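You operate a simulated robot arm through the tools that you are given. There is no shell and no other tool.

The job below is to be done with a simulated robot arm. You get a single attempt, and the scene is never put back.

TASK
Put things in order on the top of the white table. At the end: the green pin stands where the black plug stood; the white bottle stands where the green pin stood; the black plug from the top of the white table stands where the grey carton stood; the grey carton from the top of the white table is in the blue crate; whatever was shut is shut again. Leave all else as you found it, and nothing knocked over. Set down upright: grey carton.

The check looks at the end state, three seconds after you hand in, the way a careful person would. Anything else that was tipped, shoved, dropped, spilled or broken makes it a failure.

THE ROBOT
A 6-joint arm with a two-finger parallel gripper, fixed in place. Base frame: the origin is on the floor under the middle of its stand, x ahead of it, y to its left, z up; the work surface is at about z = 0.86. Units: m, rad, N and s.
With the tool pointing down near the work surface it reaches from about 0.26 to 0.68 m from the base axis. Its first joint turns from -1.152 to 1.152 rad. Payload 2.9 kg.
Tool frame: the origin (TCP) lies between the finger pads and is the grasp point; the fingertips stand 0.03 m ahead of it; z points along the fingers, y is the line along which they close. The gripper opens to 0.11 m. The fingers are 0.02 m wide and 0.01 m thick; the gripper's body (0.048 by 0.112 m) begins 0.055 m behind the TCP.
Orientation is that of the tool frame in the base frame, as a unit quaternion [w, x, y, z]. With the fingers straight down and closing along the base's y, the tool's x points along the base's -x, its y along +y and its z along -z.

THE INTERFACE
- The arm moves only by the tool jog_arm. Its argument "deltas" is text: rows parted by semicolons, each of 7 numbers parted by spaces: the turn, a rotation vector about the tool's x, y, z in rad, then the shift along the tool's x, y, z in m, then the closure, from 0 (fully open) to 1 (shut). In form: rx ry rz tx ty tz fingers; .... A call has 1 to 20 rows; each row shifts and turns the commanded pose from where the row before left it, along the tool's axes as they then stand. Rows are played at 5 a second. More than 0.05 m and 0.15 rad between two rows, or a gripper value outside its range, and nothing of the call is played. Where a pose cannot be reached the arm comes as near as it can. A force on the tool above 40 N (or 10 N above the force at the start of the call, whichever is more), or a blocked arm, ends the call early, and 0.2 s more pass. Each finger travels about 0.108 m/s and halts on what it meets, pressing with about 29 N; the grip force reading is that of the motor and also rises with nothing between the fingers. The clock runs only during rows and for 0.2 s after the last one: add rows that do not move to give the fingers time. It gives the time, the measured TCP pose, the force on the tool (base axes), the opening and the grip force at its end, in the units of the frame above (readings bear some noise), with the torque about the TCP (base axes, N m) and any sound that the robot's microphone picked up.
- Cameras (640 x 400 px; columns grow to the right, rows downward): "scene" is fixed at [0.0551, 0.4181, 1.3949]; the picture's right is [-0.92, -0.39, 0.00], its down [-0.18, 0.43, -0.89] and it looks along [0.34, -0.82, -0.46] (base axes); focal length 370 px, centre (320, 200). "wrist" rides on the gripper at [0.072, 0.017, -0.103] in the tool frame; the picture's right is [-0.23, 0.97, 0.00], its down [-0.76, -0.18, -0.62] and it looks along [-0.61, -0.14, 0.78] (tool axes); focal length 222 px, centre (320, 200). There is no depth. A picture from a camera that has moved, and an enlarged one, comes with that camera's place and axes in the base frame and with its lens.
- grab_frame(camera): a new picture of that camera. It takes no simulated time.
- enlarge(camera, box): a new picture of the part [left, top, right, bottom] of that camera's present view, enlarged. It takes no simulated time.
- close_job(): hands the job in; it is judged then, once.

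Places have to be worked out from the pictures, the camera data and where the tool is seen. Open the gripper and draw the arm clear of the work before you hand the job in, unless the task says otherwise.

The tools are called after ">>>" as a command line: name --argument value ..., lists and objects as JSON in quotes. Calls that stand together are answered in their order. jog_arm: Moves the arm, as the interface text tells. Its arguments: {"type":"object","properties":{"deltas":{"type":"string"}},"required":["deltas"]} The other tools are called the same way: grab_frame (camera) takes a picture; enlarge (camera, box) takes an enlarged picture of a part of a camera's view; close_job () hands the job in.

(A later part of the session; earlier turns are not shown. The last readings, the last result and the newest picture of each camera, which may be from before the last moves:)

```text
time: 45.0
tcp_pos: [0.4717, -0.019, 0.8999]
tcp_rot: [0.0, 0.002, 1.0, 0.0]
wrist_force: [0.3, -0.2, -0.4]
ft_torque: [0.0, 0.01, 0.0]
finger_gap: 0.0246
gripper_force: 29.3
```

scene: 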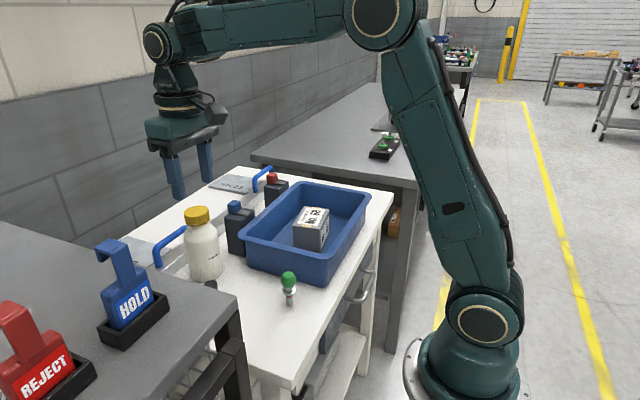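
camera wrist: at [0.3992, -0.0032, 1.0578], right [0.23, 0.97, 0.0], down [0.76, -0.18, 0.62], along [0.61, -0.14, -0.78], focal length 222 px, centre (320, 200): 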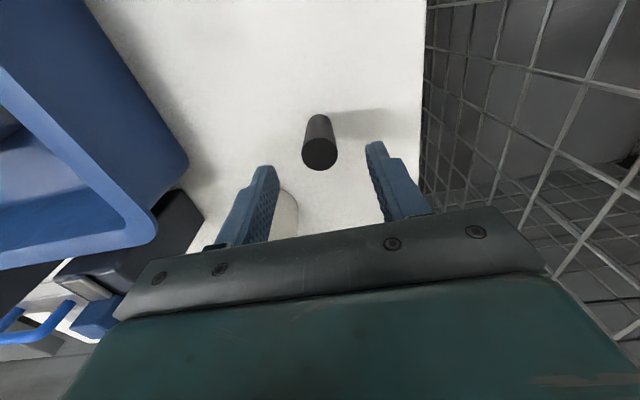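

The plug is gripped at 0.0246 m. I lift it slowly a bit and check.

>>> jog_arm --deltas "0 0 0 0 0 -0.005 0.9; 0 0 0 0 0 -0.01 0.9; 0 0 0 0 0 -0.02 0.9; 0 0 0 0 0 -0.03 0.9; 0 0 0 0 0 -0.03 0.9; 0 0 0 0 0 -0.03 0.9; 0 0 0 0 0 -0.03 0.9; 0 0 0 0 0 -0.03 0.9; 0 0 0 0 0 0 0.9"

>>> grab_frame --camera "wrist"

>>> grab_frame --camera "scene"

```text
time: 47.0
tcp_pos: [0.4679, -0.0182, 1.0842]
tcp_rot: [0.001, 0.001, 1.0, 0.001]
wrist_force: [-0.4, 0.9, -0.7]
ft_torque: [0.01, -0.02, -0.05]
finger_gap: 0.0244
gripper_force: 28.2
```

```text
taken
camera wrist: at [0.3969, -0.0015, 1.1862], right [0.23, 0.97, 0.0], down [0.76, -0.18, 0.62], along [0.61, -0.14, -0.78], focal length 222 px, centre (320, 200)
```

wrist: 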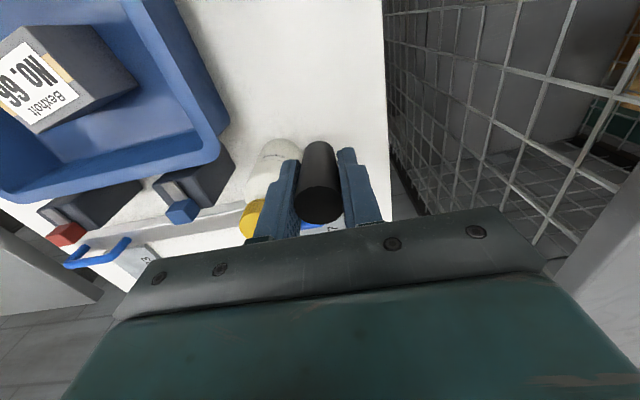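

```text
taken
```

scene: 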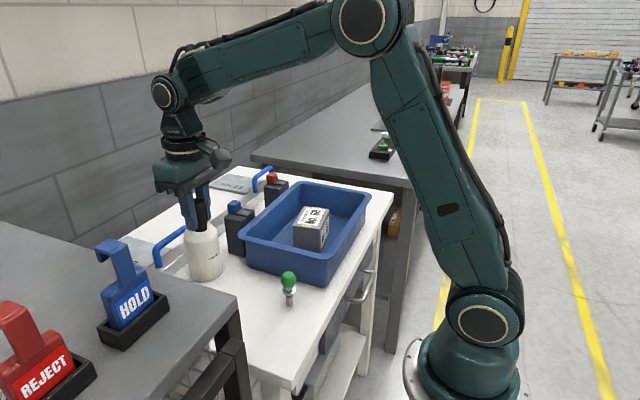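

The plug is held and nothing else moved. I carry it over the crate to near the carton's old place, at (0.355,-0.50).

>>> jog_arm --deltas "0 0 0 0.005 -0.02 -0.005 0.9; 0 0 0 0.009 -0.037 -0.005 0.9; 0 0 0 0.009 -0.037 0 0.9; 0 0 0 0.009 -0.037 0 0.9; 0 0 0 0.009 -0.037 0 0.9; 0 0 0 0.009 -0.037 0 0.9; 0 0 0 0.009 -0.037 0 0.9; 0 0 0 0.009 -0.037 0 0.9; 0 0 0 0.009 -0.037 0 0.9; 0 0 0 0.009 -0.037 0 0.9; 0 0 0 0.009 -0.037 0 0.9; 0 0 0 0.009 -0.037 0 0.9; 0 0 0 0.009 -0.037 0 0.9; 0 0 0 0.005 -0.018 0 0.9; 0 0 0 0 0 0 0.9"

>>> grab_frame --camera "wrist"

```text
time: 50.2
tcp_pos: [0.3503, -0.4994, 1.0919]
tcp_rot: [0.0, 0.002, 1.0, 0.0]
wrist_force: [-0.8, -0.8, 1.0]
ft_torque: [0.03, -0.02, 0.0]
finger_gap: 0.0247
gripper_force: 29.1
```

```text
taken
camera wrist: at [0.2778, -0.4836, 1.1947], right [0.23, 0.97, 0.0], down [0.76, -0.18, 0.62], along [0.61, -0.14, -0.78], focal length 222 px, centre (320, 200)
```

wrist: 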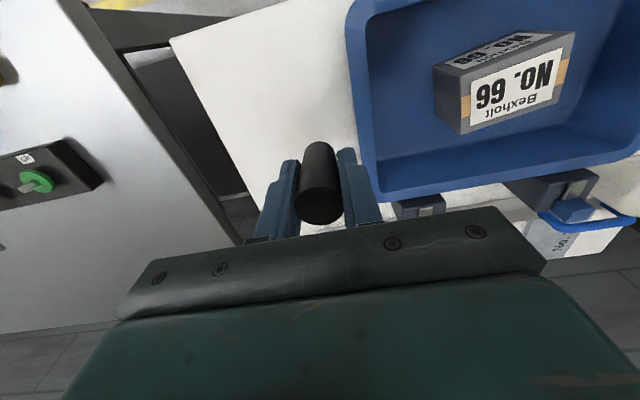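

Now I move toward the carton's former place while descending to z≈0.93.

>>> jog_arm --deltas "0 0 0 -0.0055 -0.01 0.025 0.9; 0 0 0 -0.0055 -0.01 0.025 0.9; 0 0 0 -0.0055 -0.01 0.025 0.9; 0 0 0 -0.0055 -0.01 0.025 0.9; 0 0 0 -0.0127 0 0.02 0.9; 0 0 0 -0.0127 0 0.02 0.9; 0 0 0 -0.0127 0 0.02 0.9; 0 0 0 0 0 0 0.9"

>>> grab_frame --camera "wrist"

>>> enlarge --camera "scene" --box '[260, 100, 420, 260]'

```text
time: 52.0
tcp_pos: [0.4096, -0.5404, 0.931]
tcp_rot: [0.0, 0.001, 1.0, 0.0]
wrist_force: [-0.5, -0.5, -0.6]
ft_torque: [-0.03, -0.03, 0.02]
finger_gap: 0.0247
gripper_force: 29.0
```

```text
taken
camera wrist: at [0.3372, -0.5232, 1.0353], right [0.23, 0.97, 0.0], down [0.76, -0.18, 0.62], along [0.61, -0.14, -0.78], focal length 222 px, centre (320, 200)
```

wrist: 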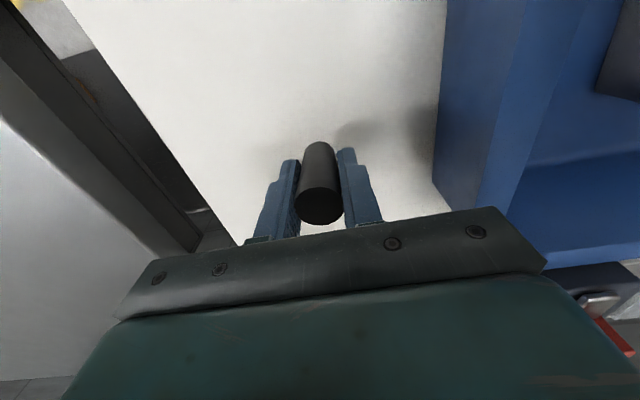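

```text
2.50 times, centred on (340, 180) of scene
camera zoom: at [0.0551, 0.4181, 1.3949], right [-0.92, -0.39, 0.0], down [-0.18, 0.43, -0.89], along [0.34, -0.82, -0.46], focal length 925 px, centre (270, 250)
```

zoom: 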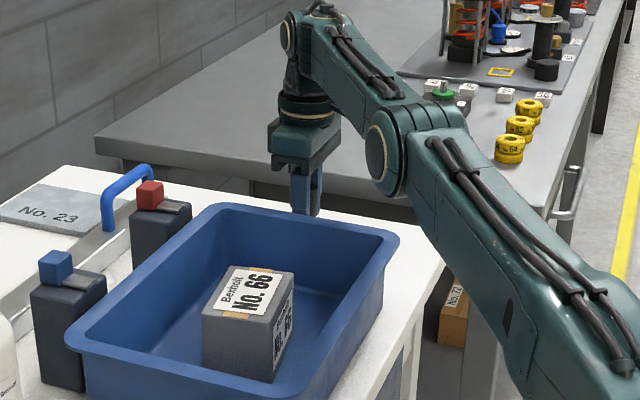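

The plug is over the target at (0.4096,-0.5404). I lower it close to the surface, then in small steps until contact.

>>> jog_arm --deltas "0 0 0 0 0 0.01 0.9; 0 0 0 0 0 0.01 0.9; 0 0 0 0 0 0.007 0.9; 0 0 0 0 0 0 0.9"

>>> jog_arm --deltas "0 0 0 0 0 0.002 0.9; 0 0 0 0 0 0 0.9"

```text
time: 53.0
tcp_pos: [0.41, -0.5414, 0.9055]
tcp_rot: [0.0, 0.002, 1.0, 0.0]
wrist_force: [0.1, 0.2, -0.2]
ft_torque: [0.0, -0.03, -0.01]
finger_gap: 0.0244
gripper_force: 29.5
```

```text
time: 53.6
tcp_pos: [0.4103, -0.5411, 0.9025]
tcp_rot: [0.0, 0.002, 1.0, -0.001]
wrist_force: [-0.5, 0.0, -0.8]
ft_torque: [-0.02, 0.01, 0.01]
finger_gap: 0.0243
gripper_force: 29.3
```

>>> jog_arm --deltas "0 0 0 0 0 0.002 0.9; 0 0 0 0 0 0 0.9"

>>> jog_arm --deltas "0 0 0 0 0 0.001 0.9; 0 0 0 0 0 0 0.9"

```text
time: 54.2
tcp_pos: [0.4103, -0.5414, 0.9008]
tcp_rot: [0.0, 0.001, 1.0, 0.001]
wrist_force: [-0.6, -0.1, -0.6]
ft_torque: [-0.01, 0.01, 0.01]
finger_gap: 0.0244
gripper_force: 29.3
```

```text
time: 54.8
tcp_pos: [0.4093, -0.5411, 0.8998]
tcp_rot: [0.0, 0.001, 1.0, 0.0]
wrist_force: [0.1, 0.6, -0.5]
ft_torque: [0.01, -0.02, -0.02]
finger_gap: 0.0245
gripper_force: 29.0
```

No contact yet (force still ≈ -0.5 N). I step down 1–1.5 mm at a time.

>>> jog_arm --deltas "0 0 0 0 0 0.0015 0.9; 0 0 0 0 0 0 0.9"

>>> jog_arm --deltas "0 0 0 0 0 0.001 0.9; 0 0 0 0 0 0 0.9"

```text
time: 55.4
tcp_pos: [0.4098, -0.5419, 0.8996]
tcp_rot: [0.0, 0.0, 1.0, -0.001]
wrist_force: [0.7, 0.2, 0.1]
ft_torque: [0.02, 0.01, 0.0]
finger_gap: 0.0244
gripper_force: 29.0
```

```text
time: 56.0
tcp_pos: [0.4095, -0.5419, 0.8982]
tcp_rot: [0.0, 0.002, 1.0, 0.0]
wrist_force: [-0.6, 0.3, 3.2]
ft_torque: [0.04, 0.04, -0.03]
finger_gap: 0.0241
gripper_force: 29.5
```

Contact (+3 N). I release gently and open to ~0.055 m.

>>> jog_arm --deltas "0 0 0 0 0 0 0.78; 0 0 0 0 0 0 0.77; 0 0 0 0 0 0 0.75; 0 0 0 0 0 0 0.7; 0 0 0 0 0 0 0.6; 0 0 0 0 0 0 0.5; 0 0 0 0 0 0 0.5"

>>> grab_frame --camera "wrist"

```text
time: 57.6
tcp_pos: [0.4097, -0.5411, 0.8974]
tcp_rot: [0.0, 0.001, 1.0, 0.0]
wrist_force: [-0.4, 0.0, -0.2]
ft_torque: [0.0, 0.02, 0.02]
finger_gap: 0.055
gripper_force: 0.1
```

```text
taken
camera wrist: at [0.3376, -0.5244, 1.0013], right [0.23, 0.97, 0.0], down [0.76, -0.18, 0.62], along [0.61, -0.14, -0.78], focal length 222 px, centre (320, 200)
```

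wrist: 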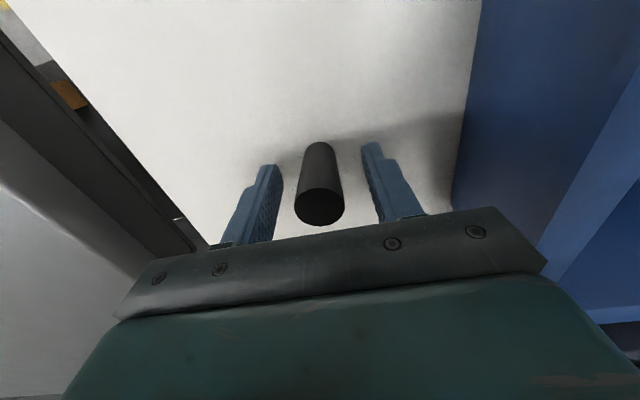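

The plug stands free. I rise, drawing inward (-x) as I go up to remain within reach.

>>> jog_arm --deltas "0 0 0 0 0 -0.015 0.5; 0 0 0 0 0 -0.02 0.5; 0 0 0 0 0 -0.015 0.5; 0 0 0 0.015 0.005 -0.02 0.5; 0 0 0 0.02 0.01 -0.03 0.5; 0 0 0 0.02 0.02 -0.03 0.5; 0 0 0 0.02 0.03 -0.03 0.5; 0 0 0 0 0.03 -0.03 0.5; 0 0 0 0 0.04 -0.03 0.5; 0 0 0 0 0 0 0.5"

>>> grab_frame --camera "scene"

>>> grab_frame --camera "wrist"

```text
time: 59.8
tcp_pos: [0.3357, -0.403, 1.1167]
tcp_rot: [-0.001, 0.001, 1.0, 0.0]
wrist_force: [0.7, -0.1, -1.1]
ft_torque: [0.0, -0.01, -0.02]
finger_gap: 0.055
gripper_force: 0.1
```

```text
taken
```

scene: 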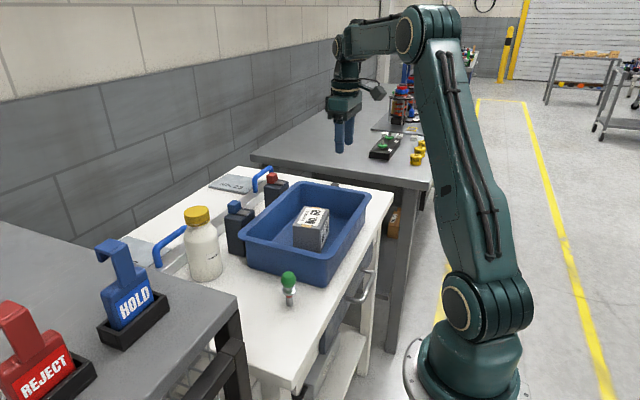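

```text
taken
camera wrist: at [0.2629, -0.3867, 1.2194], right [0.23, 0.97, 0.0], down [0.76, -0.18, 0.62], along [0.61, -0.14, -0.78], focal length 222 px, centre (320, 200)
```

wrist: 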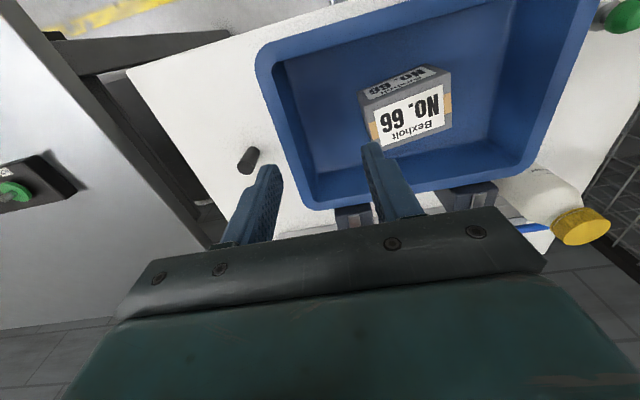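

The plug stands upright at the carton's old spot. Next the pin: I move over (0.330,-0.081) with the fingers at 0.055 m.

>>> jog_arm --deltas "0 0 0 0.0006 0.0358 0 0.5; 0 0 0 0.0006 0.0358 0 0.5; 0 0 0 0.0006 0.0358 0 0.5; 0 0 0 0.0006 0.0358 0 0.5; 0 0 0 0.0006 0.0358 0 0.5; 0 0 0 0.0006 0.0358 0 0.5; 0 0 0 0.0006 0.0358 0 0.5; 0 0 0 0.0006 0.0358 0 0.5; 0 0 0 0.0006 0.0358 0 0.5; 0 0 0 0 0 0 0.5"

>>> enlarge --camera "wrist" --box '[240, 30, 400, 180]'

>>> grab_frame --camera "scene"

```text
time: 62.0
tcp_pos: [0.3321, -0.0809, 1.1173]
tcp_rot: [0.0, 0.001, 1.0, 0.0]
wrist_force: [0.8, -0.6, -0.1]
ft_torque: [0.02, 0.01, 0.02]
finger_gap: 0.0552
gripper_force: 0.0
```

```text
2.67 times, centred on (320, 105) of wrist
camera zoom: at [0.2586, -0.0635, 1.2212], right [0.23, 0.97, 0.0], down [0.76, -0.18, 0.62], along [0.61, -0.14, -0.78], focal length 592 px, centre (320, 453)
```

zoom: 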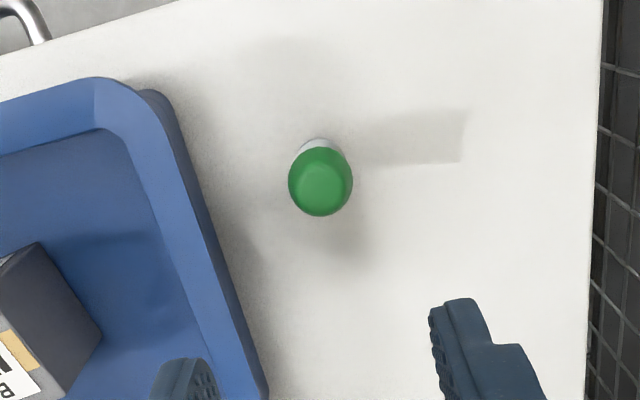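

```text
taken
```

scene: 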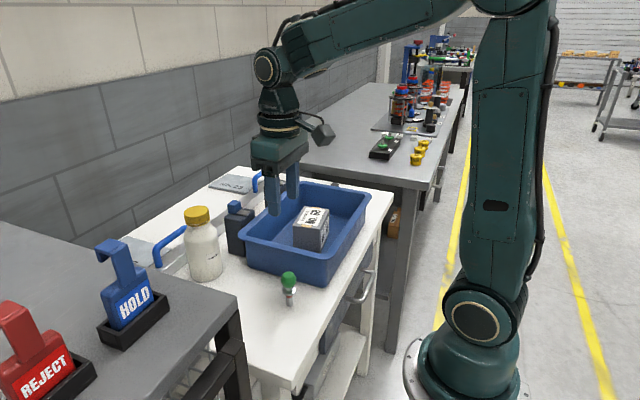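

The pin's head is at (0.3297,-0.0804), well centred. I descend to z≈0.975 and check alignment.

>>> jog_arm --deltas "0 0 0 0.001 0 0.03 0.5; 0 0 0 0 0 0.035 0.5; 0 0 0 0 0 0.035 0.5; 0 0 0 0 0 0.03 0.5; 0 0 0 0 0 0.012 0.5; 0 0 0 0 0 0 0.5"

>>> grab_frame --camera "wrist"

>>> enlarge --camera "scene" --box '[220, 180, 380, 320]'

```text
time: 63.4
tcp_pos: [0.3316, -0.0843, 0.9742]
tcp_rot: [0.0, 0.002, 1.0, 0.0]
wrist_force: [-0.1, 0.3, -0.4]
ft_torque: [-0.03, 0.0, -0.01]
finger_gap: 0.055
gripper_force: 0.0
```

```text
taken
camera wrist: at [0.2589, -0.0666, 1.0775], right [0.23, 0.97, 0.0], down [0.76, -0.18, 0.62], along [0.61, -0.14, -0.78], focal length 222 px, centre (320, 200)
```

wrist: 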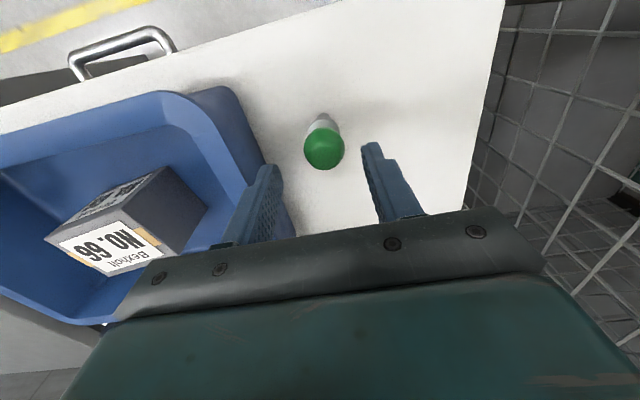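

```text
2.86 times, centred on (300, 250) of scene
camera zoom: at [0.0551, 0.4181, 1.3949], right [-0.92, -0.39, 0.0], down [-0.18, 0.43, -0.89], along [0.34, -0.82, -0.46], focal length 1057 px, centre (377, 57)
```

zoom: 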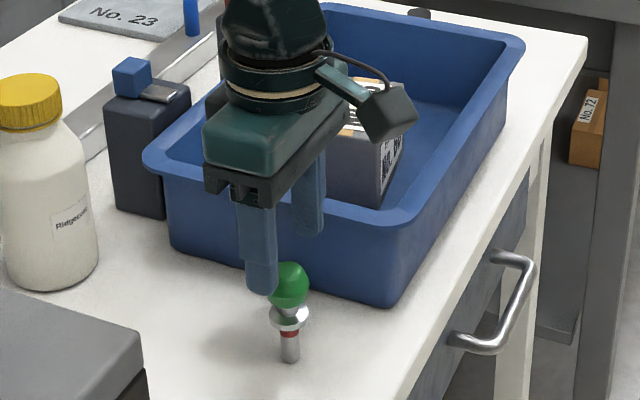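

The pin's head is ~3 mm toward +y from the finger centre. I correct, descend to z≈0.925, and then verify.

>>> jog_arm --deltas "0 0 0 0.001 0.0033 0 0.5; 0 0 0 0 0 0.015 0.5; 0 0 0 0 0 0.02 0.5; 0 0 0 0 0 0.013 0.5; 0 0 0 0 0 0 0.5"

>>> grab_frame --camera "wrist"

>>> enlarge --camera "scene" --box '[250, 220, 350, 320]'

```text
time: 64.6
tcp_pos: [0.3305, -0.0813, 0.927]
tcp_rot: [0.0, 0.002, 1.0, 0.0]
wrist_force: [-0.5, 0.5, -0.1]
ft_torque: [0.02, -0.01, 0.01]
finger_gap: 0.0552
gripper_force: 0.1
```

```text
taken
camera wrist: at [0.2576, -0.0638, 1.0305], right [0.23, 0.97, 0.0], down [0.76, -0.18, 0.62], along [0.61, -0.14, -0.78], focal length 222 px, centre (320, 200)
```

wrist: 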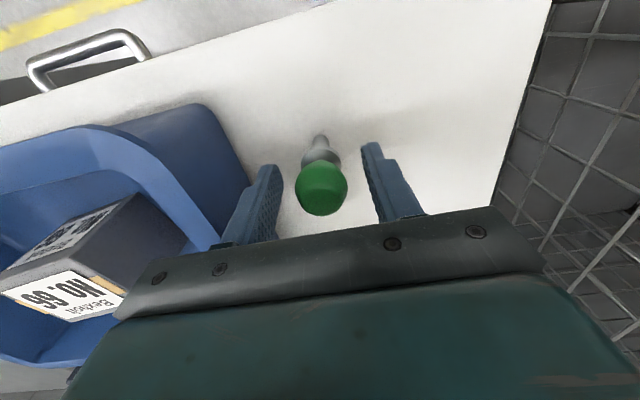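

```text
4.00 times, centred on (300, 270) of scene
camera zoom: at [0.0551, 0.4181, 1.3949], right [-0.92, -0.39, 0.0], down [-0.18, 0.43, -0.89], along [0.34, -0.82, -0.46], focal length 1480 px, centre (400, -80)
```

zoom: 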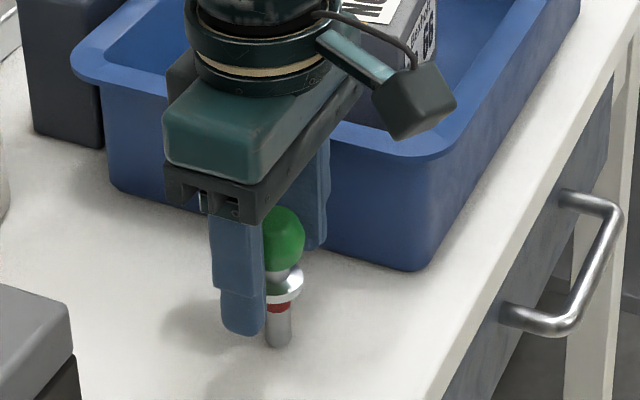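

Head is centred between the pads at z≈0.927. I close slowly on it.

>>> jog_arm --deltas "0 0 0 0 0 0 0.6; 0 0 0 0 0 0 0.66; 0 0 0 0 0 0 0.69; 0 0 0 0 0 0 0.71; 0 0 0 0 0 0 0.73; 0 0 0 0 0 0 0.75; 0 0 0 0 0 0 0.78; 0 0 0 0 0 0 0.85; 0 0 0 0 0 0 0.85"

>>> enlarge --camera "scene" --box '[250, 220, 350, 320]'

>>> enlarge --camera "wrist" --box '[260, 110, 380, 230]'

```text
time: 66.6
tcp_pos: [0.3308, -0.0797, 0.9274]
tcp_rot: [0.001, 0.002, 1.0, -0.001]
wrist_force: [0.1, 0.5, 0.6]
ft_torque: [-0.04, 0.02, 0.02]
finger_gap: 0.0288
gripper_force: 29.2
```

```text
4.00 times, centred on (300, 270) of scene
camera zoom: at [0.0551, 0.4181, 1.3949], right [-0.92, -0.39, 0.0], down [-0.18, 0.43, -0.89], along [0.34, -0.82, -0.46], focal length 1480 px, centre (400, -80)
```

zoom: 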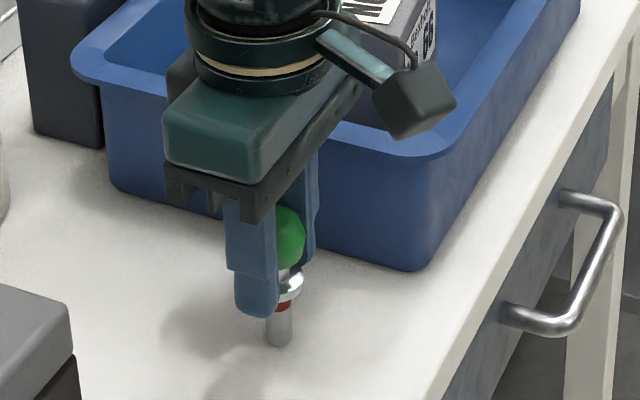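

```text
3.33 times, centred on (320, 170) of wrist
camera zoom: at [0.2576, -0.0638, 1.0307], right [0.23, 0.97, 0.0], down [0.76, -0.18, 0.62], along [0.61, -0.14, -0.78], focal length 740 px, centre (320, 300)
```

zoom: 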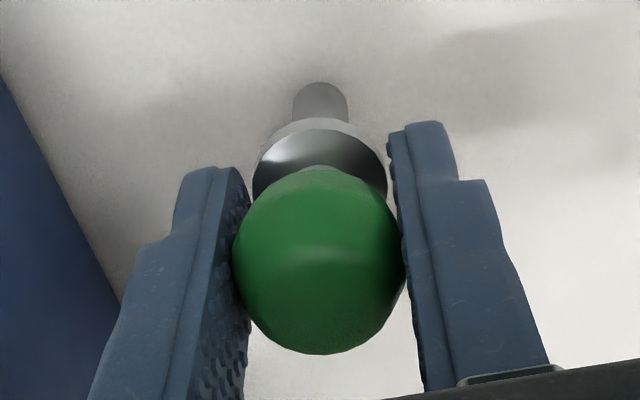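

Gripped at 0.0288 m and the pin looks upright. I lift slowly and watch for any resistance.

>>> jog_arm --deltas "0 0 0 0 0 -0.003 0.85; 0 0 0 0 0 -0.005 0.85; 0 0 0 0 0 -0.007 0.85; 0 0 0 0 0 0 0.85"

>>> enlarge --camera "scene" --box '[250, 220, 350, 320]'

>>> enlarge --camera "wrist" --box '[260, 110, 380, 230]'

```text
time: 67.6
tcp_pos: [0.3302, -0.0793, 0.9427]
tcp_rot: [0.0, 0.002, 1.0, 0.0]
wrist_force: [-0.7, -0.1, -0.3]
ft_torque: [-0.04, 0.0, -0.03]
finger_gap: 0.0287
gripper_force: 29.5
```

```text
4.00 times, centred on (300, 270) of scene
camera zoom: at [0.0551, 0.4181, 1.3949], right [-0.92, -0.39, 0.0], down [-0.18, 0.43, -0.89], along [0.34, -0.82, -0.46], focal length 1480 px, centre (400, -80)
```

zoom: 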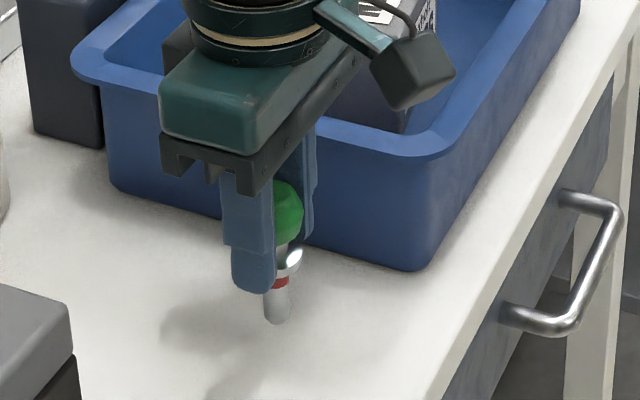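

```text
3.33 times, centred on (320, 170) of wrist
camera zoom: at [0.2578, -0.063, 1.0463], right [0.23, 0.97, 0.0], down [0.76, -0.18, 0.62], along [0.61, -0.14, -0.78], focal length 740 px, centre (320, 300)
```

zoom: 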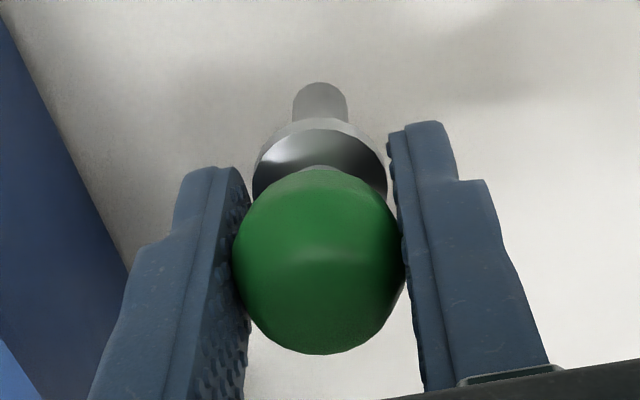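

The pin came up cleanly and hangs upright. I raise it further and move gently to above the plug's old spot.

>>> jog_arm --deltas "0 0 0 0 0 -0.015 0.85; 0 0 0 0 0 -0.02 0.85; 0 0 0 0 0 -0.02 0.85; 0 0 0 0 0 -0.02 0.85; 0 0 0 -0.007 0.003 -0.01 0.85; 0 0 0 -0.014 0.006 0 0.85; 0 0 0 -0.02 0.0085 0 0.85; 0 0 0 -0.022 0.009 0 0.85; 0 0 0 -0.022 0.009 0 0.85; 0 0 0 -0.02 0.0085 0 0.85; 0 0 0 -0.015 0.0065 0 0.85; 0 0 0 -0.012 0.005 0 0.85; 0 0 0 -0.007 0.003 0 0.85; 0 0 0 0 0 0 0.85"

>>> grab_frame --camera "wrist"

>>> enlarge --camera "scene" --box '[120, 150, 300, 310]'

```text
time: 70.6
tcp_pos: [0.4701, -0.0214, 1.0263]
tcp_rot: [0.0, 0.002, 1.0, 0.0]
wrist_force: [0.0, -0.3, -0.2]
ft_torque: [-0.01, -0.01, 0.02]
finger_gap: 0.0288
gripper_force: 28.8
```

```text
taken
camera wrist: at [0.397, -0.0045, 1.1303], right [0.23, 0.97, 0.0], down [0.76, -0.18, 0.62], along [0.61, -0.14, -0.78], focal length 222 px, centre (320, 200)
```

wrist: 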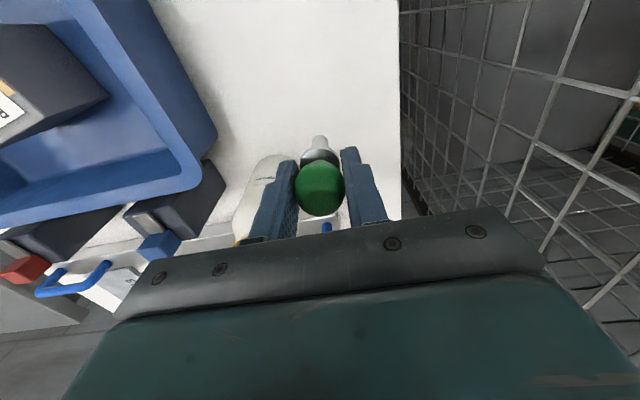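

```text
2.50 times, centred on (210, 230) of scene
camera zoom: at [0.0551, 0.4181, 1.3949], right [-0.92, -0.39, 0.0], down [-0.18, 0.43, -0.89], along [0.34, -0.82, -0.46], focal length 925 px, centre (595, 125)
```

zoom: 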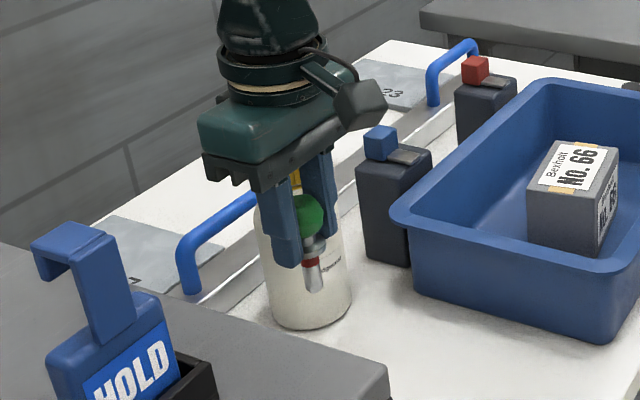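

>>> enlarge --camera "wrist" --box '[260, 110, 380, 230]'

```text
3.33 times, centred on (320, 170) of wrist
camera zoom: at [0.397, -0.0045, 1.1303], right [0.23, 0.97, 0.0], down [0.76, -0.18, 0.62], along [0.61, -0.14, -0.78], focal length 740 px, centre (320, 300)
```

zoom: 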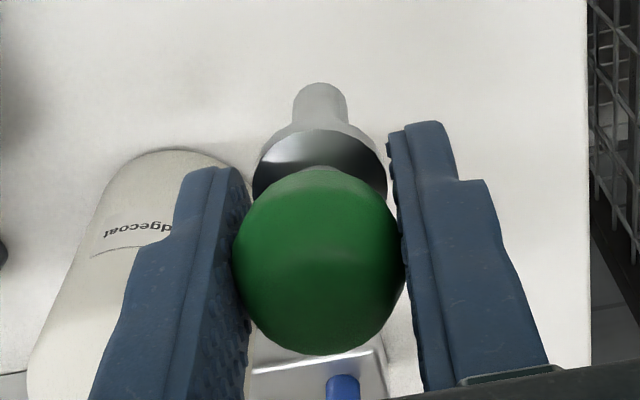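

The pin is unmoved in the grip. I lower to a few mm above the surface.

>>> jog_arm --deltas "0 0 0 0 0.001 0.02 0.85; 0 0 0 0 0 0.025 0.85; 0 0 0 0 0 0.025 0.85; 0 0 0 0 0 0.015 0.85; 0 0 0 0 0 0.008 0.85; 0 0 0 0 0 0 0.85; 0 0 0 0 0 0 0.85"

```text
time: 72.2
tcp_pos: [0.4691, -0.0202, 0.9354]
tcp_rot: [0.0, 0.002, 1.0, 0.001]
wrist_force: [0.0, -0.3, -0.6]
ft_torque: [0.0, -0.04, -0.02]
finger_gap: 0.0289
gripper_force: 29.1
```

>>> jog_arm --deltas "0 0 0 0 0 0.003 0.85; 0 0 0 0 0 0.002 0.85; 0 0 0 0 0 0 0.85"

>>> jog_arm --deltas "0 0 0 0 0 0.001 0.85; 0 0 0 0 0 0 0.85"

```text
time: 73.0
tcp_pos: [0.4691, -0.02, 0.929]
tcp_rot: [0.0, 0.002, 1.0, 0.0]
wrist_force: [-0.2, 0.8, -1.2]
ft_torque: [-0.04, -0.01, 0.02]
finger_gap: 0.0286
gripper_force: 29.1
```

```text
time: 73.6
tcp_pos: [0.4694, -0.0204, 0.9298]
tcp_rot: [0.0, 0.002, 1.0, 0.0]
wrist_force: [-0.3, 0.0, -0.3]
ft_torque: [0.01, -0.04, 0.01]
finger_gap: 0.0288
gripper_force: 28.8
```

No contact yet. I step down 1 mm at a time.

>>> jog_arm --deltas "0 0 0 0 0 0.001 0.85; 0 0 0 0 0 0 0.85"

>>> jog_arm --deltas "0 0 0 0 0 0.001 0.85; 0 0 0 0 0 0 0.85"

```text
time: 74.2
tcp_pos: [0.4688, -0.0209, 0.9269]
tcp_rot: [0.0, 0.001, 1.0, -0.001]
wrist_force: [-0.1, 0.1, -0.4]
ft_torque: [0.03, 0.01, 0.01]
finger_gap: 0.0289
gripper_force: 28.6
```

```text
time: 74.8
tcp_pos: [0.4696, -0.0211, 0.9269]
tcp_rot: [0.001, 0.002, 1.0, 0.0]
wrist_force: [-2.0, 1.1, 5.9]
ft_torque: [0.09, 0.1, 0.03]
finger_gap: 0.0287
gripper_force: 29.3
```

Contact felt (+6 N). I relieve half a millimetre and check before releasing.

>>> jog_arm --deltas "0 0 0 0 0 -0.0004 0.85; 0 0 0 0 0 0 0.85; 0 0 0 0 0 0 0.85"

>>> enlarge --camera "wrist" --box '[260, 110, 380, 230]'

>>> enlarge --camera "scene" --box '[160, 200, 260, 300]'

```text
time: 75.6
tcp_pos: [0.4697, -0.0209, 0.9284]
tcp_rot: [0.0, 0.002, 1.0, 0.0]
wrist_force: [0.6, 1.1, 2.4]
ft_torque: [0.03, -0.01, -0.01]
finger_gap: 0.0289
gripper_force: 29.2
```

```text
3.33 times, centred on (320, 170) of wrist
camera zoom: at [0.397, -0.0046, 1.0306], right [0.23, 0.97, 0.0], down [0.76, -0.18, 0.62], along [0.61, -0.14, -0.78], focal length 740 px, centre (320, 300)
```

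zoom: 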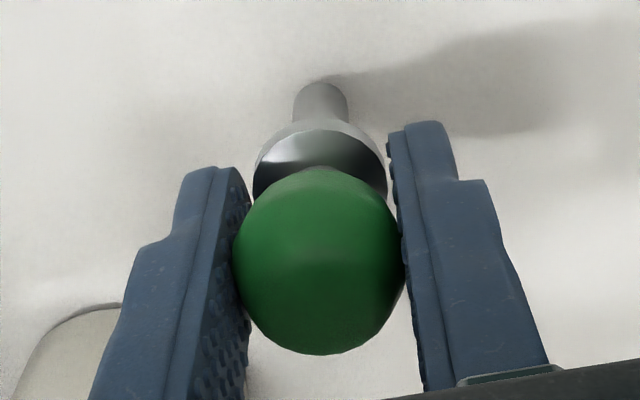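

```text
4.00 times, centred on (210, 250) of scene
camera zoom: at [0.0551, 0.4181, 1.3949], right [-0.92, -0.39, 0.0], down [-0.18, 0.43, -0.89], along [0.34, -0.82, -0.46], focal length 1480 px, centre (760, 0)
```

zoom: 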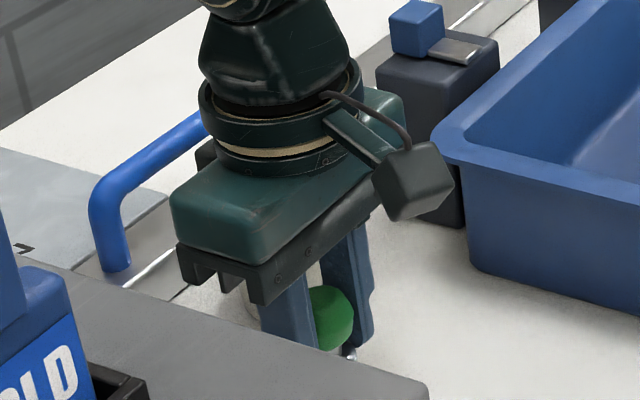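

A light 2 N contact and the pin is vertical. I open very gradually.

>>> jog_arm --deltas "0 0 0 0 0 0 0.76; 0 0 0 0 0 0 0.745; 0 0 0 0 0 0 0.738; 0 0 0 0 0 0 0.732; 0 0 0 0 0 0 0.726; 0 0 0 0 0 0 0.715; 0 0 0 0 0 0 0.7; 0 0 0 0 0 0 0.66; 0 0 0 0 0 0 0.6; 0 0 0 0 0 0 0.5; 0 0 0 0 0 0 0.5"

>>> grab_frame --camera "wrist"

```text
time: 78.0
tcp_pos: [0.4694, -0.0225, 0.9261]
tcp_rot: [0.0, 0.003, 1.0, 0.0]
wrist_force: [-0.3, -0.5, 0.4]
ft_torque: [-0.02, -0.01, -0.03]
finger_gap: 0.0552
gripper_force: 0.0
```

```text
taken
camera wrist: at [0.397, -0.0046, 1.0307], right [0.23, 0.97, 0.0], down [0.76, -0.18, 0.62], along [0.61, -0.14, -0.78], focal length 222 px, centre (320, 200)
```

wrist: 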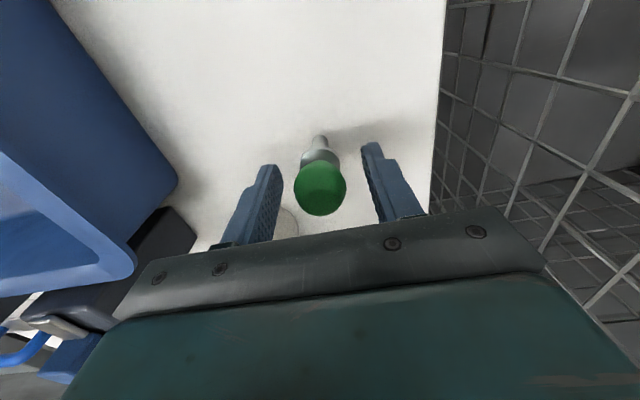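

The pin stands on its own. I rise straight up carefully.

>>> jog_arm --deltas "0 0 0 0 0 -0.01 0.5; 0 0 0 0 0 -0.015 0.5; 0 0 0 0 0 -0.02 0.5; 0 0 0 0 0 -0.03 0.5; 0 0 0 0 0 -0.04 0.5; 0 0 0 0 0 -0.04 0.5; 0 0 0 0 0 -0.04 0.5; 0 0 0 0 0 -0.03 0.5; 0 0 0 0 0 0 0.5"

>>> grab_frame --camera "wrist"

>>> grab_frame --camera "scene"

```text
time: 80.0
tcp_pos: [0.4685, -0.0208, 1.1517]
tcp_rot: [0.0, 0.002, 1.0, 0.0]
wrist_force: [-0.8, 0.4, -0.2]
ft_torque: [0.02, -0.01, 0.01]
finger_gap: 0.0553
gripper_force: 0.1
```

```text
taken
camera wrist: at [0.3965, -0.0038, 1.255], right [0.23, 0.97, 0.0], down [0.76, -0.18, 0.62], along [0.61, -0.14, -0.78], focal length 222 px, centre (320, 200)
```

wrist: 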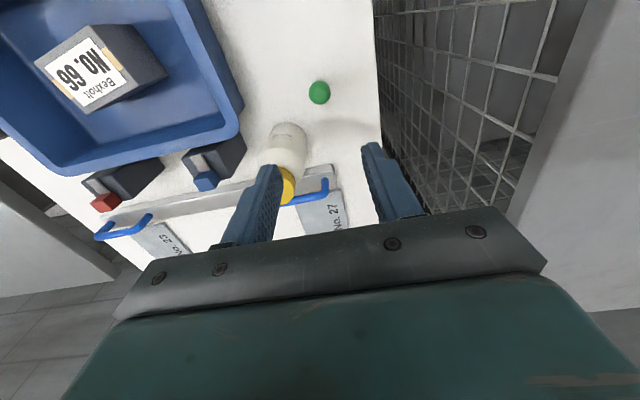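

```text
taken
```

scene: 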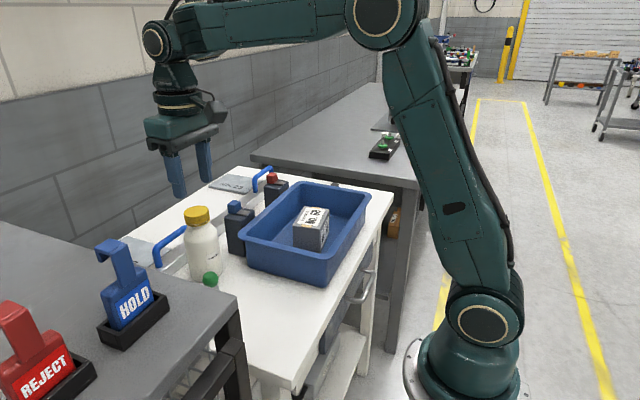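

The pin stands at the plug's old place. For the bottle, I rotate to close along x (camera on the -y side), open fully, and move above it at (0.55,-0.103).

>>> jog_arm --deltas "0 0 -0.1431 0 0 0 0.3; 0 0 -0.1431 0 0 0 0; 0 0 -0.1431 0 0 0 0; 0 0 -0.1431 0 0 0 0; 0 0 -0.1431 0 0 0 0; 0 0 -0.1431 0 0 0 0; 0 0 -0.1431 0 0 0 0; 0 0 -0.1431 0 0 0 0; 0 0 -0.1431 0 0 0 0; 0 0 -0.1431 0 0 0 0; 0 0 -0.1431 0 0 0 0; 0 0 0 0.027 -0.027 0 0; 0 0 0 0.027 -0.027 0 0; 0 0 0 0.027 -0.027 0 0; 0 0 0 0 0 0 0; 0 0 0 0 0 0 0"

>>> grab_frame --camera "wrist"

>>> enlarge --camera "wrist" --box '[220, 50, 420, 200]'

>>> enlarge --camera "scene" --box '[130, 100, 270, 300]'

```text
time: 83.4
tcp_pos: [0.5497, -0.1018, 1.152]
tcp_rot: [0.0, -0.707, 0.707, 0.0]
wrist_force: [0.2, 0.0, 1.0]
ft_torque: [0.04, 0.01, 0.0]
finger_gap: 0.11
gripper_force: 0.0
```

```text
taken
camera wrist: at [0.5331, -0.1744, 1.2554], right [-0.97, 0.23, 0.0], down [0.18, 0.76, 0.62], along [0.14, 0.61, -0.78], focal length 222 px, centre (320, 200)
```

wrist: 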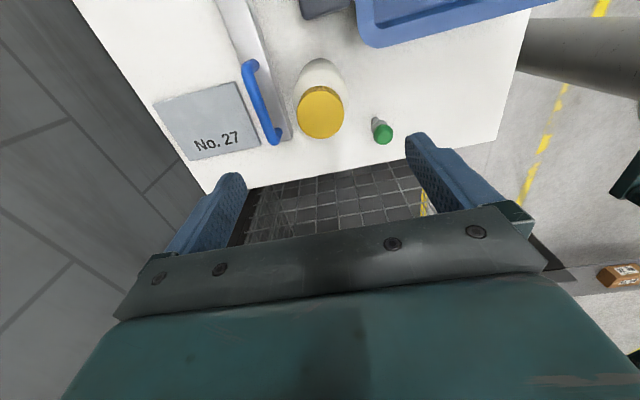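

```text
2.67 times, centred on (320, 125) of wrist
camera zoom: at [0.5331, -0.1744, 1.2554], right [-0.97, 0.23, 0.0], down [0.18, 0.76, 0.62], along [0.14, 0.61, -0.78], focal length 592 px, centre (320, 400)
```

zoom: 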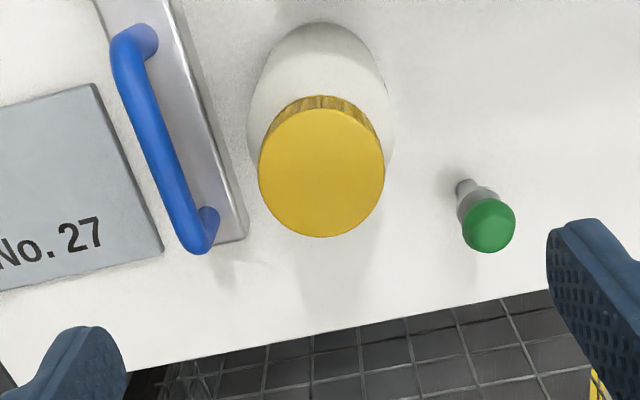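

```text
2.00 times, centred on (200, 200) of scene
camera zoom: at [0.0551, 0.4181, 1.3949], right [-0.92, -0.39, 0.0], down [-0.18, 0.43, -0.89], along [0.34, -0.82, -0.46], focal length 740 px, centre (560, 200)
```

zoom: 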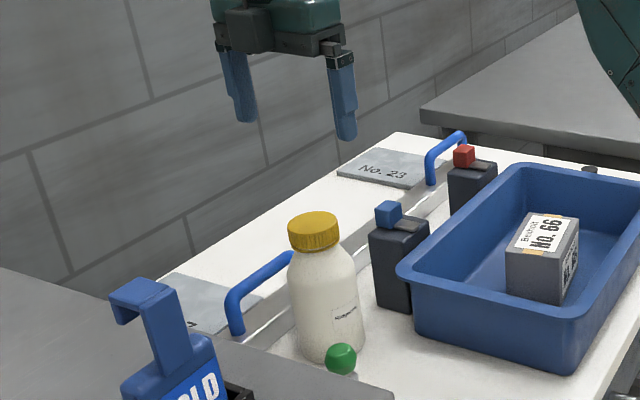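

The bottle is centred at about (0.550,-0.1005), cap top z≈1.018. I look at the cap and shoulder profile closely before choosing the grip height.

>>> enlarge --camera "scene" --box '[172, 198, 232, 248]'

>>> enlarge --camera "wrist" --box '[285, 55, 355, 145]'

```text
8.00 times, centred on (202, 223) of scene
camera zoom: at [0.0551, 0.4181, 1.3949], right [-0.92, -0.39, 0.0], down [-0.18, 0.43, -0.89], along [0.34, -0.82, -0.46], focal length 2959 px, centre (1264, 16)
```

zoom: 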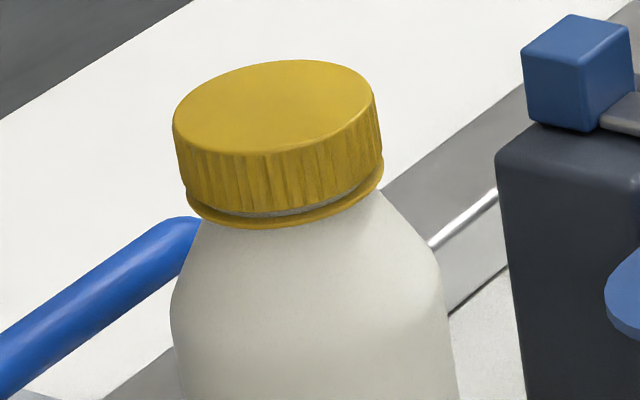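

```text
4.44 times, centred on (320, 100) of wrist
camera zoom: at [0.5331, -0.1744, 1.2554], right [-0.97, 0.23, 0.0], down [0.18, 0.76, 0.62], along [0.14, 0.61, -0.78], focal length 987 px, centre (320, 644)
```

zoom: 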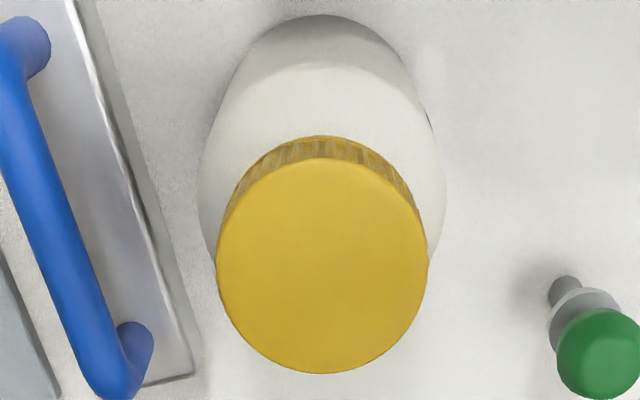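

The body stays full width (~0.072 m) up to z≈0.96, so a body grip with TCP z≈0.970 gives ~2 cm of pad contact and keeps the gripper palm ~6 mm above the cap. I descend to z≈1.0 first.

>>> jog_arm --deltas "0 0 0 -0.001 0 0.03 0; 0 0 0 0 0 0.035 0; 0 0 0 0 0 0.035 0; 0 0 0 0 0 0.03 0; 0 0 0 0 0 0.02 0; 0 0 0 0 0 0 0; 0 0 0 0 0 0 0"

>>> grab_frame --camera "wrist"

>>> enlarge --camera "scene" --box '[140, 140, 260, 300]'

```text
time: 85.0
tcp_pos: [0.5509, -0.1028, 1.0009]
tcp_rot: [-0.001, -0.707, 0.708, 0.001]
wrist_force: [-0.1, -0.2, 0.6]
ft_torque: [0.02, -0.02, 0.02]
finger_gap: 0.1098
gripper_force: 0.0
```

```text
taken
camera wrist: at [0.533, -0.1748, 1.1039], right [-0.97, 0.23, 0.0], down [0.18, 0.76, 0.62], along [0.14, 0.61, -0.78], focal length 222 px, centre (320, 200)
```

wrist: 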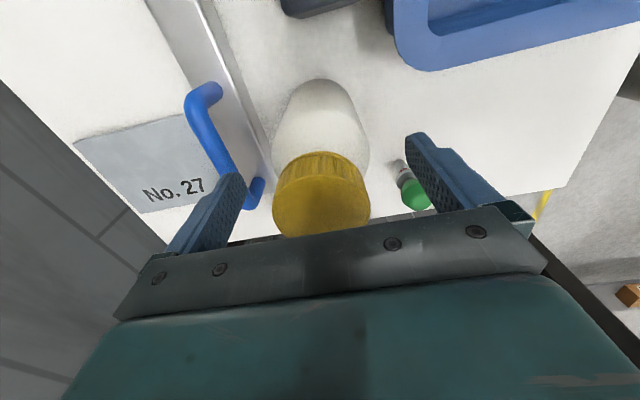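

```text
2.50 times, centred on (200, 220) of scene
camera zoom: at [0.0551, 0.4181, 1.3949], right [-0.92, -0.39, 0.0], down [-0.18, 0.43, -0.89], along [0.34, -0.82, -0.46], focal length 925 px, centre (620, 150)
```

zoom: 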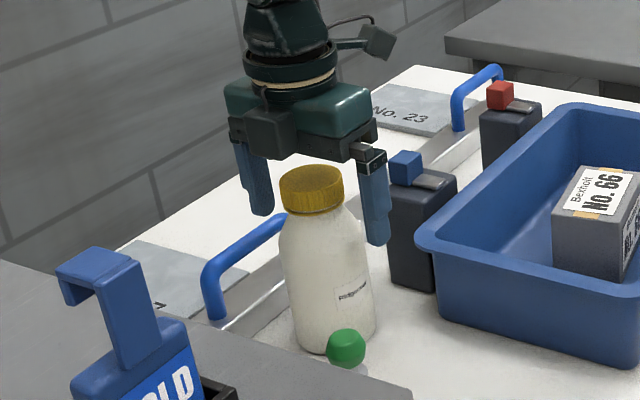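

Aligned well. I descend to z≈0.98, then in small steps to 0.970 watching force.

>>> jog_arm --deltas "0 0 0 0 0 0.01 0; 0 0 0 0 0 0.01 0; 0 0 0 0 0 0 0"

>>> jog_arm --deltas "0 0 0 0 0 0.004 0; 0 0 0 0 0 0.003 0; 0 0 0 0 0 0 0"

>>> enlarge --camera "scene" --box '[160, 170, 250, 250]'

```text
time: 85.8
tcp_pos: [0.5508, -0.1005, 0.9803]
tcp_rot: [0.0, 0.708, -0.707, 0.0]
wrist_force: [-0.8, 0.6, -0.1]
ft_torque: [0.0, -0.02, 0.01]
finger_gap: 0.1097
gripper_force: 0.0
```

```text
time: 86.6
tcp_pos: [0.5497, -0.1015, 0.9754]
tcp_rot: [0.0, 0.708, -0.707, 0.0]
wrist_force: [0.2, -0.4, 1.1]
ft_torque: [-0.02, 0.0, 0.01]
finger_gap: 0.1101
gripper_force: 0.1
```

```text
5.00 times, centred on (205, 210) of scene
camera zoom: at [0.0551, 0.4181, 1.3949], right [-0.92, -0.39, 0.0], down [-0.18, 0.43, -0.89], along [0.34, -0.82, -0.46], focal length 1850 px, centre (895, 150)
```

zoom: 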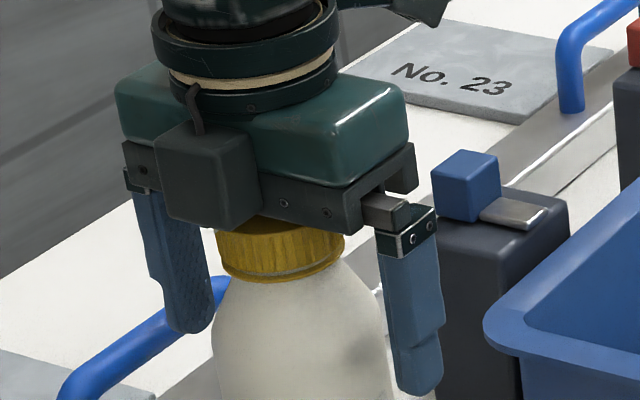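

No contact so far; the palm is still above the cap. I go 5 mm lower and check force.

>>> jog_arm --deltas "0 0 0 0 0 0.003 0; 0 0 0 0 0 0.002 0; 0 0 0 0 0 0 0"

>>> enlarge --camera "scene" --box '[160, 170, 250, 250]'

>>> grab_frame --camera "wrist"

```text
time: 87.4
tcp_pos: [0.5502, -0.1005, 0.9698]
tcp_rot: [0.0, 0.707, -0.707, 0.001]
wrist_force: [-0.9, 0.2, -0.2]
ft_torque: [0.01, 0.02, 0.01]
finger_gap: 0.11
gripper_force: 0.1
```

```text
5.00 times, centred on (205, 210) of scene
camera zoom: at [0.0551, 0.4181, 1.3949], right [-0.92, -0.39, 0.0], down [-0.18, 0.43, -0.89], along [0.34, -0.82, -0.46], focal length 1850 px, centre (895, 150)
```

zoom: 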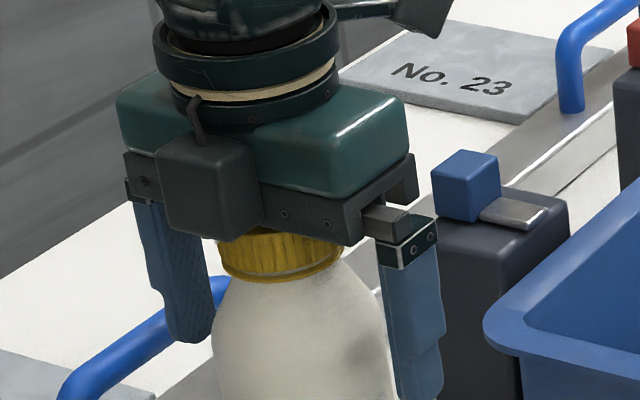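

```text
taken
camera wrist: at [0.5327, -0.1736, 1.0733], right [-0.97, 0.23, 0.0], down [0.18, 0.76, 0.62], along [0.14, 0.61, -0.78], focal length 222 px, centre (320, 200)
```

wrist: 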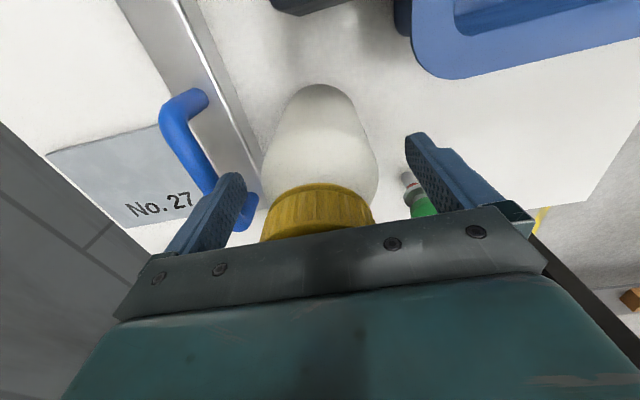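

No contact; the palm is just above the cap. I close slowly on the body.

>>> jog_arm --deltas "0 0 0 0 0 0 0.15; 0 0 0 0 0 0 0.25; 0 0 0 0 0 0 0.3; 0 0 0 0 0 0 0.33; 0 0 0 0 0 0 0.36; 0 0 0 0 0 0 0.4; 0 0 0 0 0 0 0.5; 0 0 0 0 0 0 0.65; 0 0 0 0 0 0 0.65"

>>> enlarge --camera "scene" --box '[150, 170, 250, 290]'

```text
time: 89.4
tcp_pos: [0.5487, -0.1009, 0.97]
tcp_rot: [0.001, -0.707, 0.707, 0.001]
wrist_force: [1.5, -0.6, 0.2]
ft_torque: [-0.03, -0.06, 0.02]
finger_gap: 0.0683
gripper_force: 29.0
```

```text
3.33 times, centred on (200, 230) of scene
camera zoom: at [0.0551, 0.4181, 1.3949], right [-0.92, -0.39, 0.0], down [-0.18, 0.43, -0.89], along [0.34, -0.82, -0.46], focal length 1233 px, centre (720, 100)
```

zoom: 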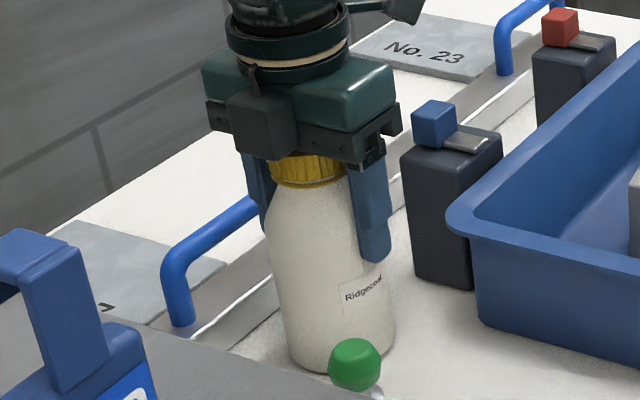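

Gripped at 0.068 m around the body. I lift a few millimetres and check that it holds.

>>> jog_arm --deltas "0 0 0 0 0 -0.002 0.65; 0 0 0 0 0 -0.003 0.65; 0 0 0 0 0 -0.004 0.65; 0 0 0 0 0 0 0.65; 0 0 0 0 0 0 0.65"

>>> enlarge --camera "scene" --box '[150, 170, 250, 290]'

```text
time: 90.6
tcp_pos: [0.5497, -0.1004, 0.9801]
tcp_rot: [0.0, 0.707, -0.707, 0.0]
wrist_force: [0.7, 0.5, -2.2]
ft_torque: [0.02, -0.02, -0.04]
finger_gap: 0.068
gripper_force: 28.8
```

```text
3.33 times, centred on (200, 230) of scene
camera zoom: at [0.0551, 0.4181, 1.3949], right [-0.92, -0.39, 0.0], down [-0.18, 0.43, -0.89], along [0.34, -0.82, -0.46], focal length 1233 px, centre (720, 100)
```

zoom: 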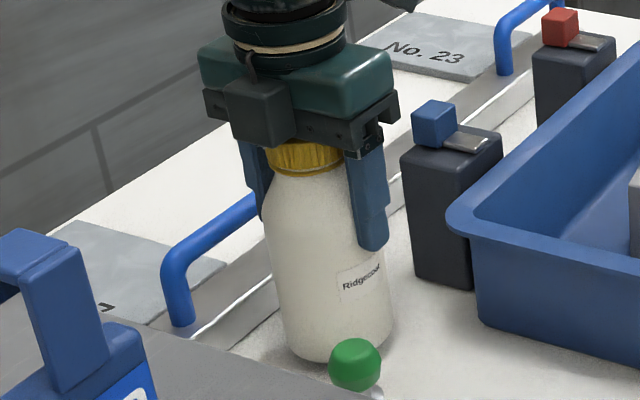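

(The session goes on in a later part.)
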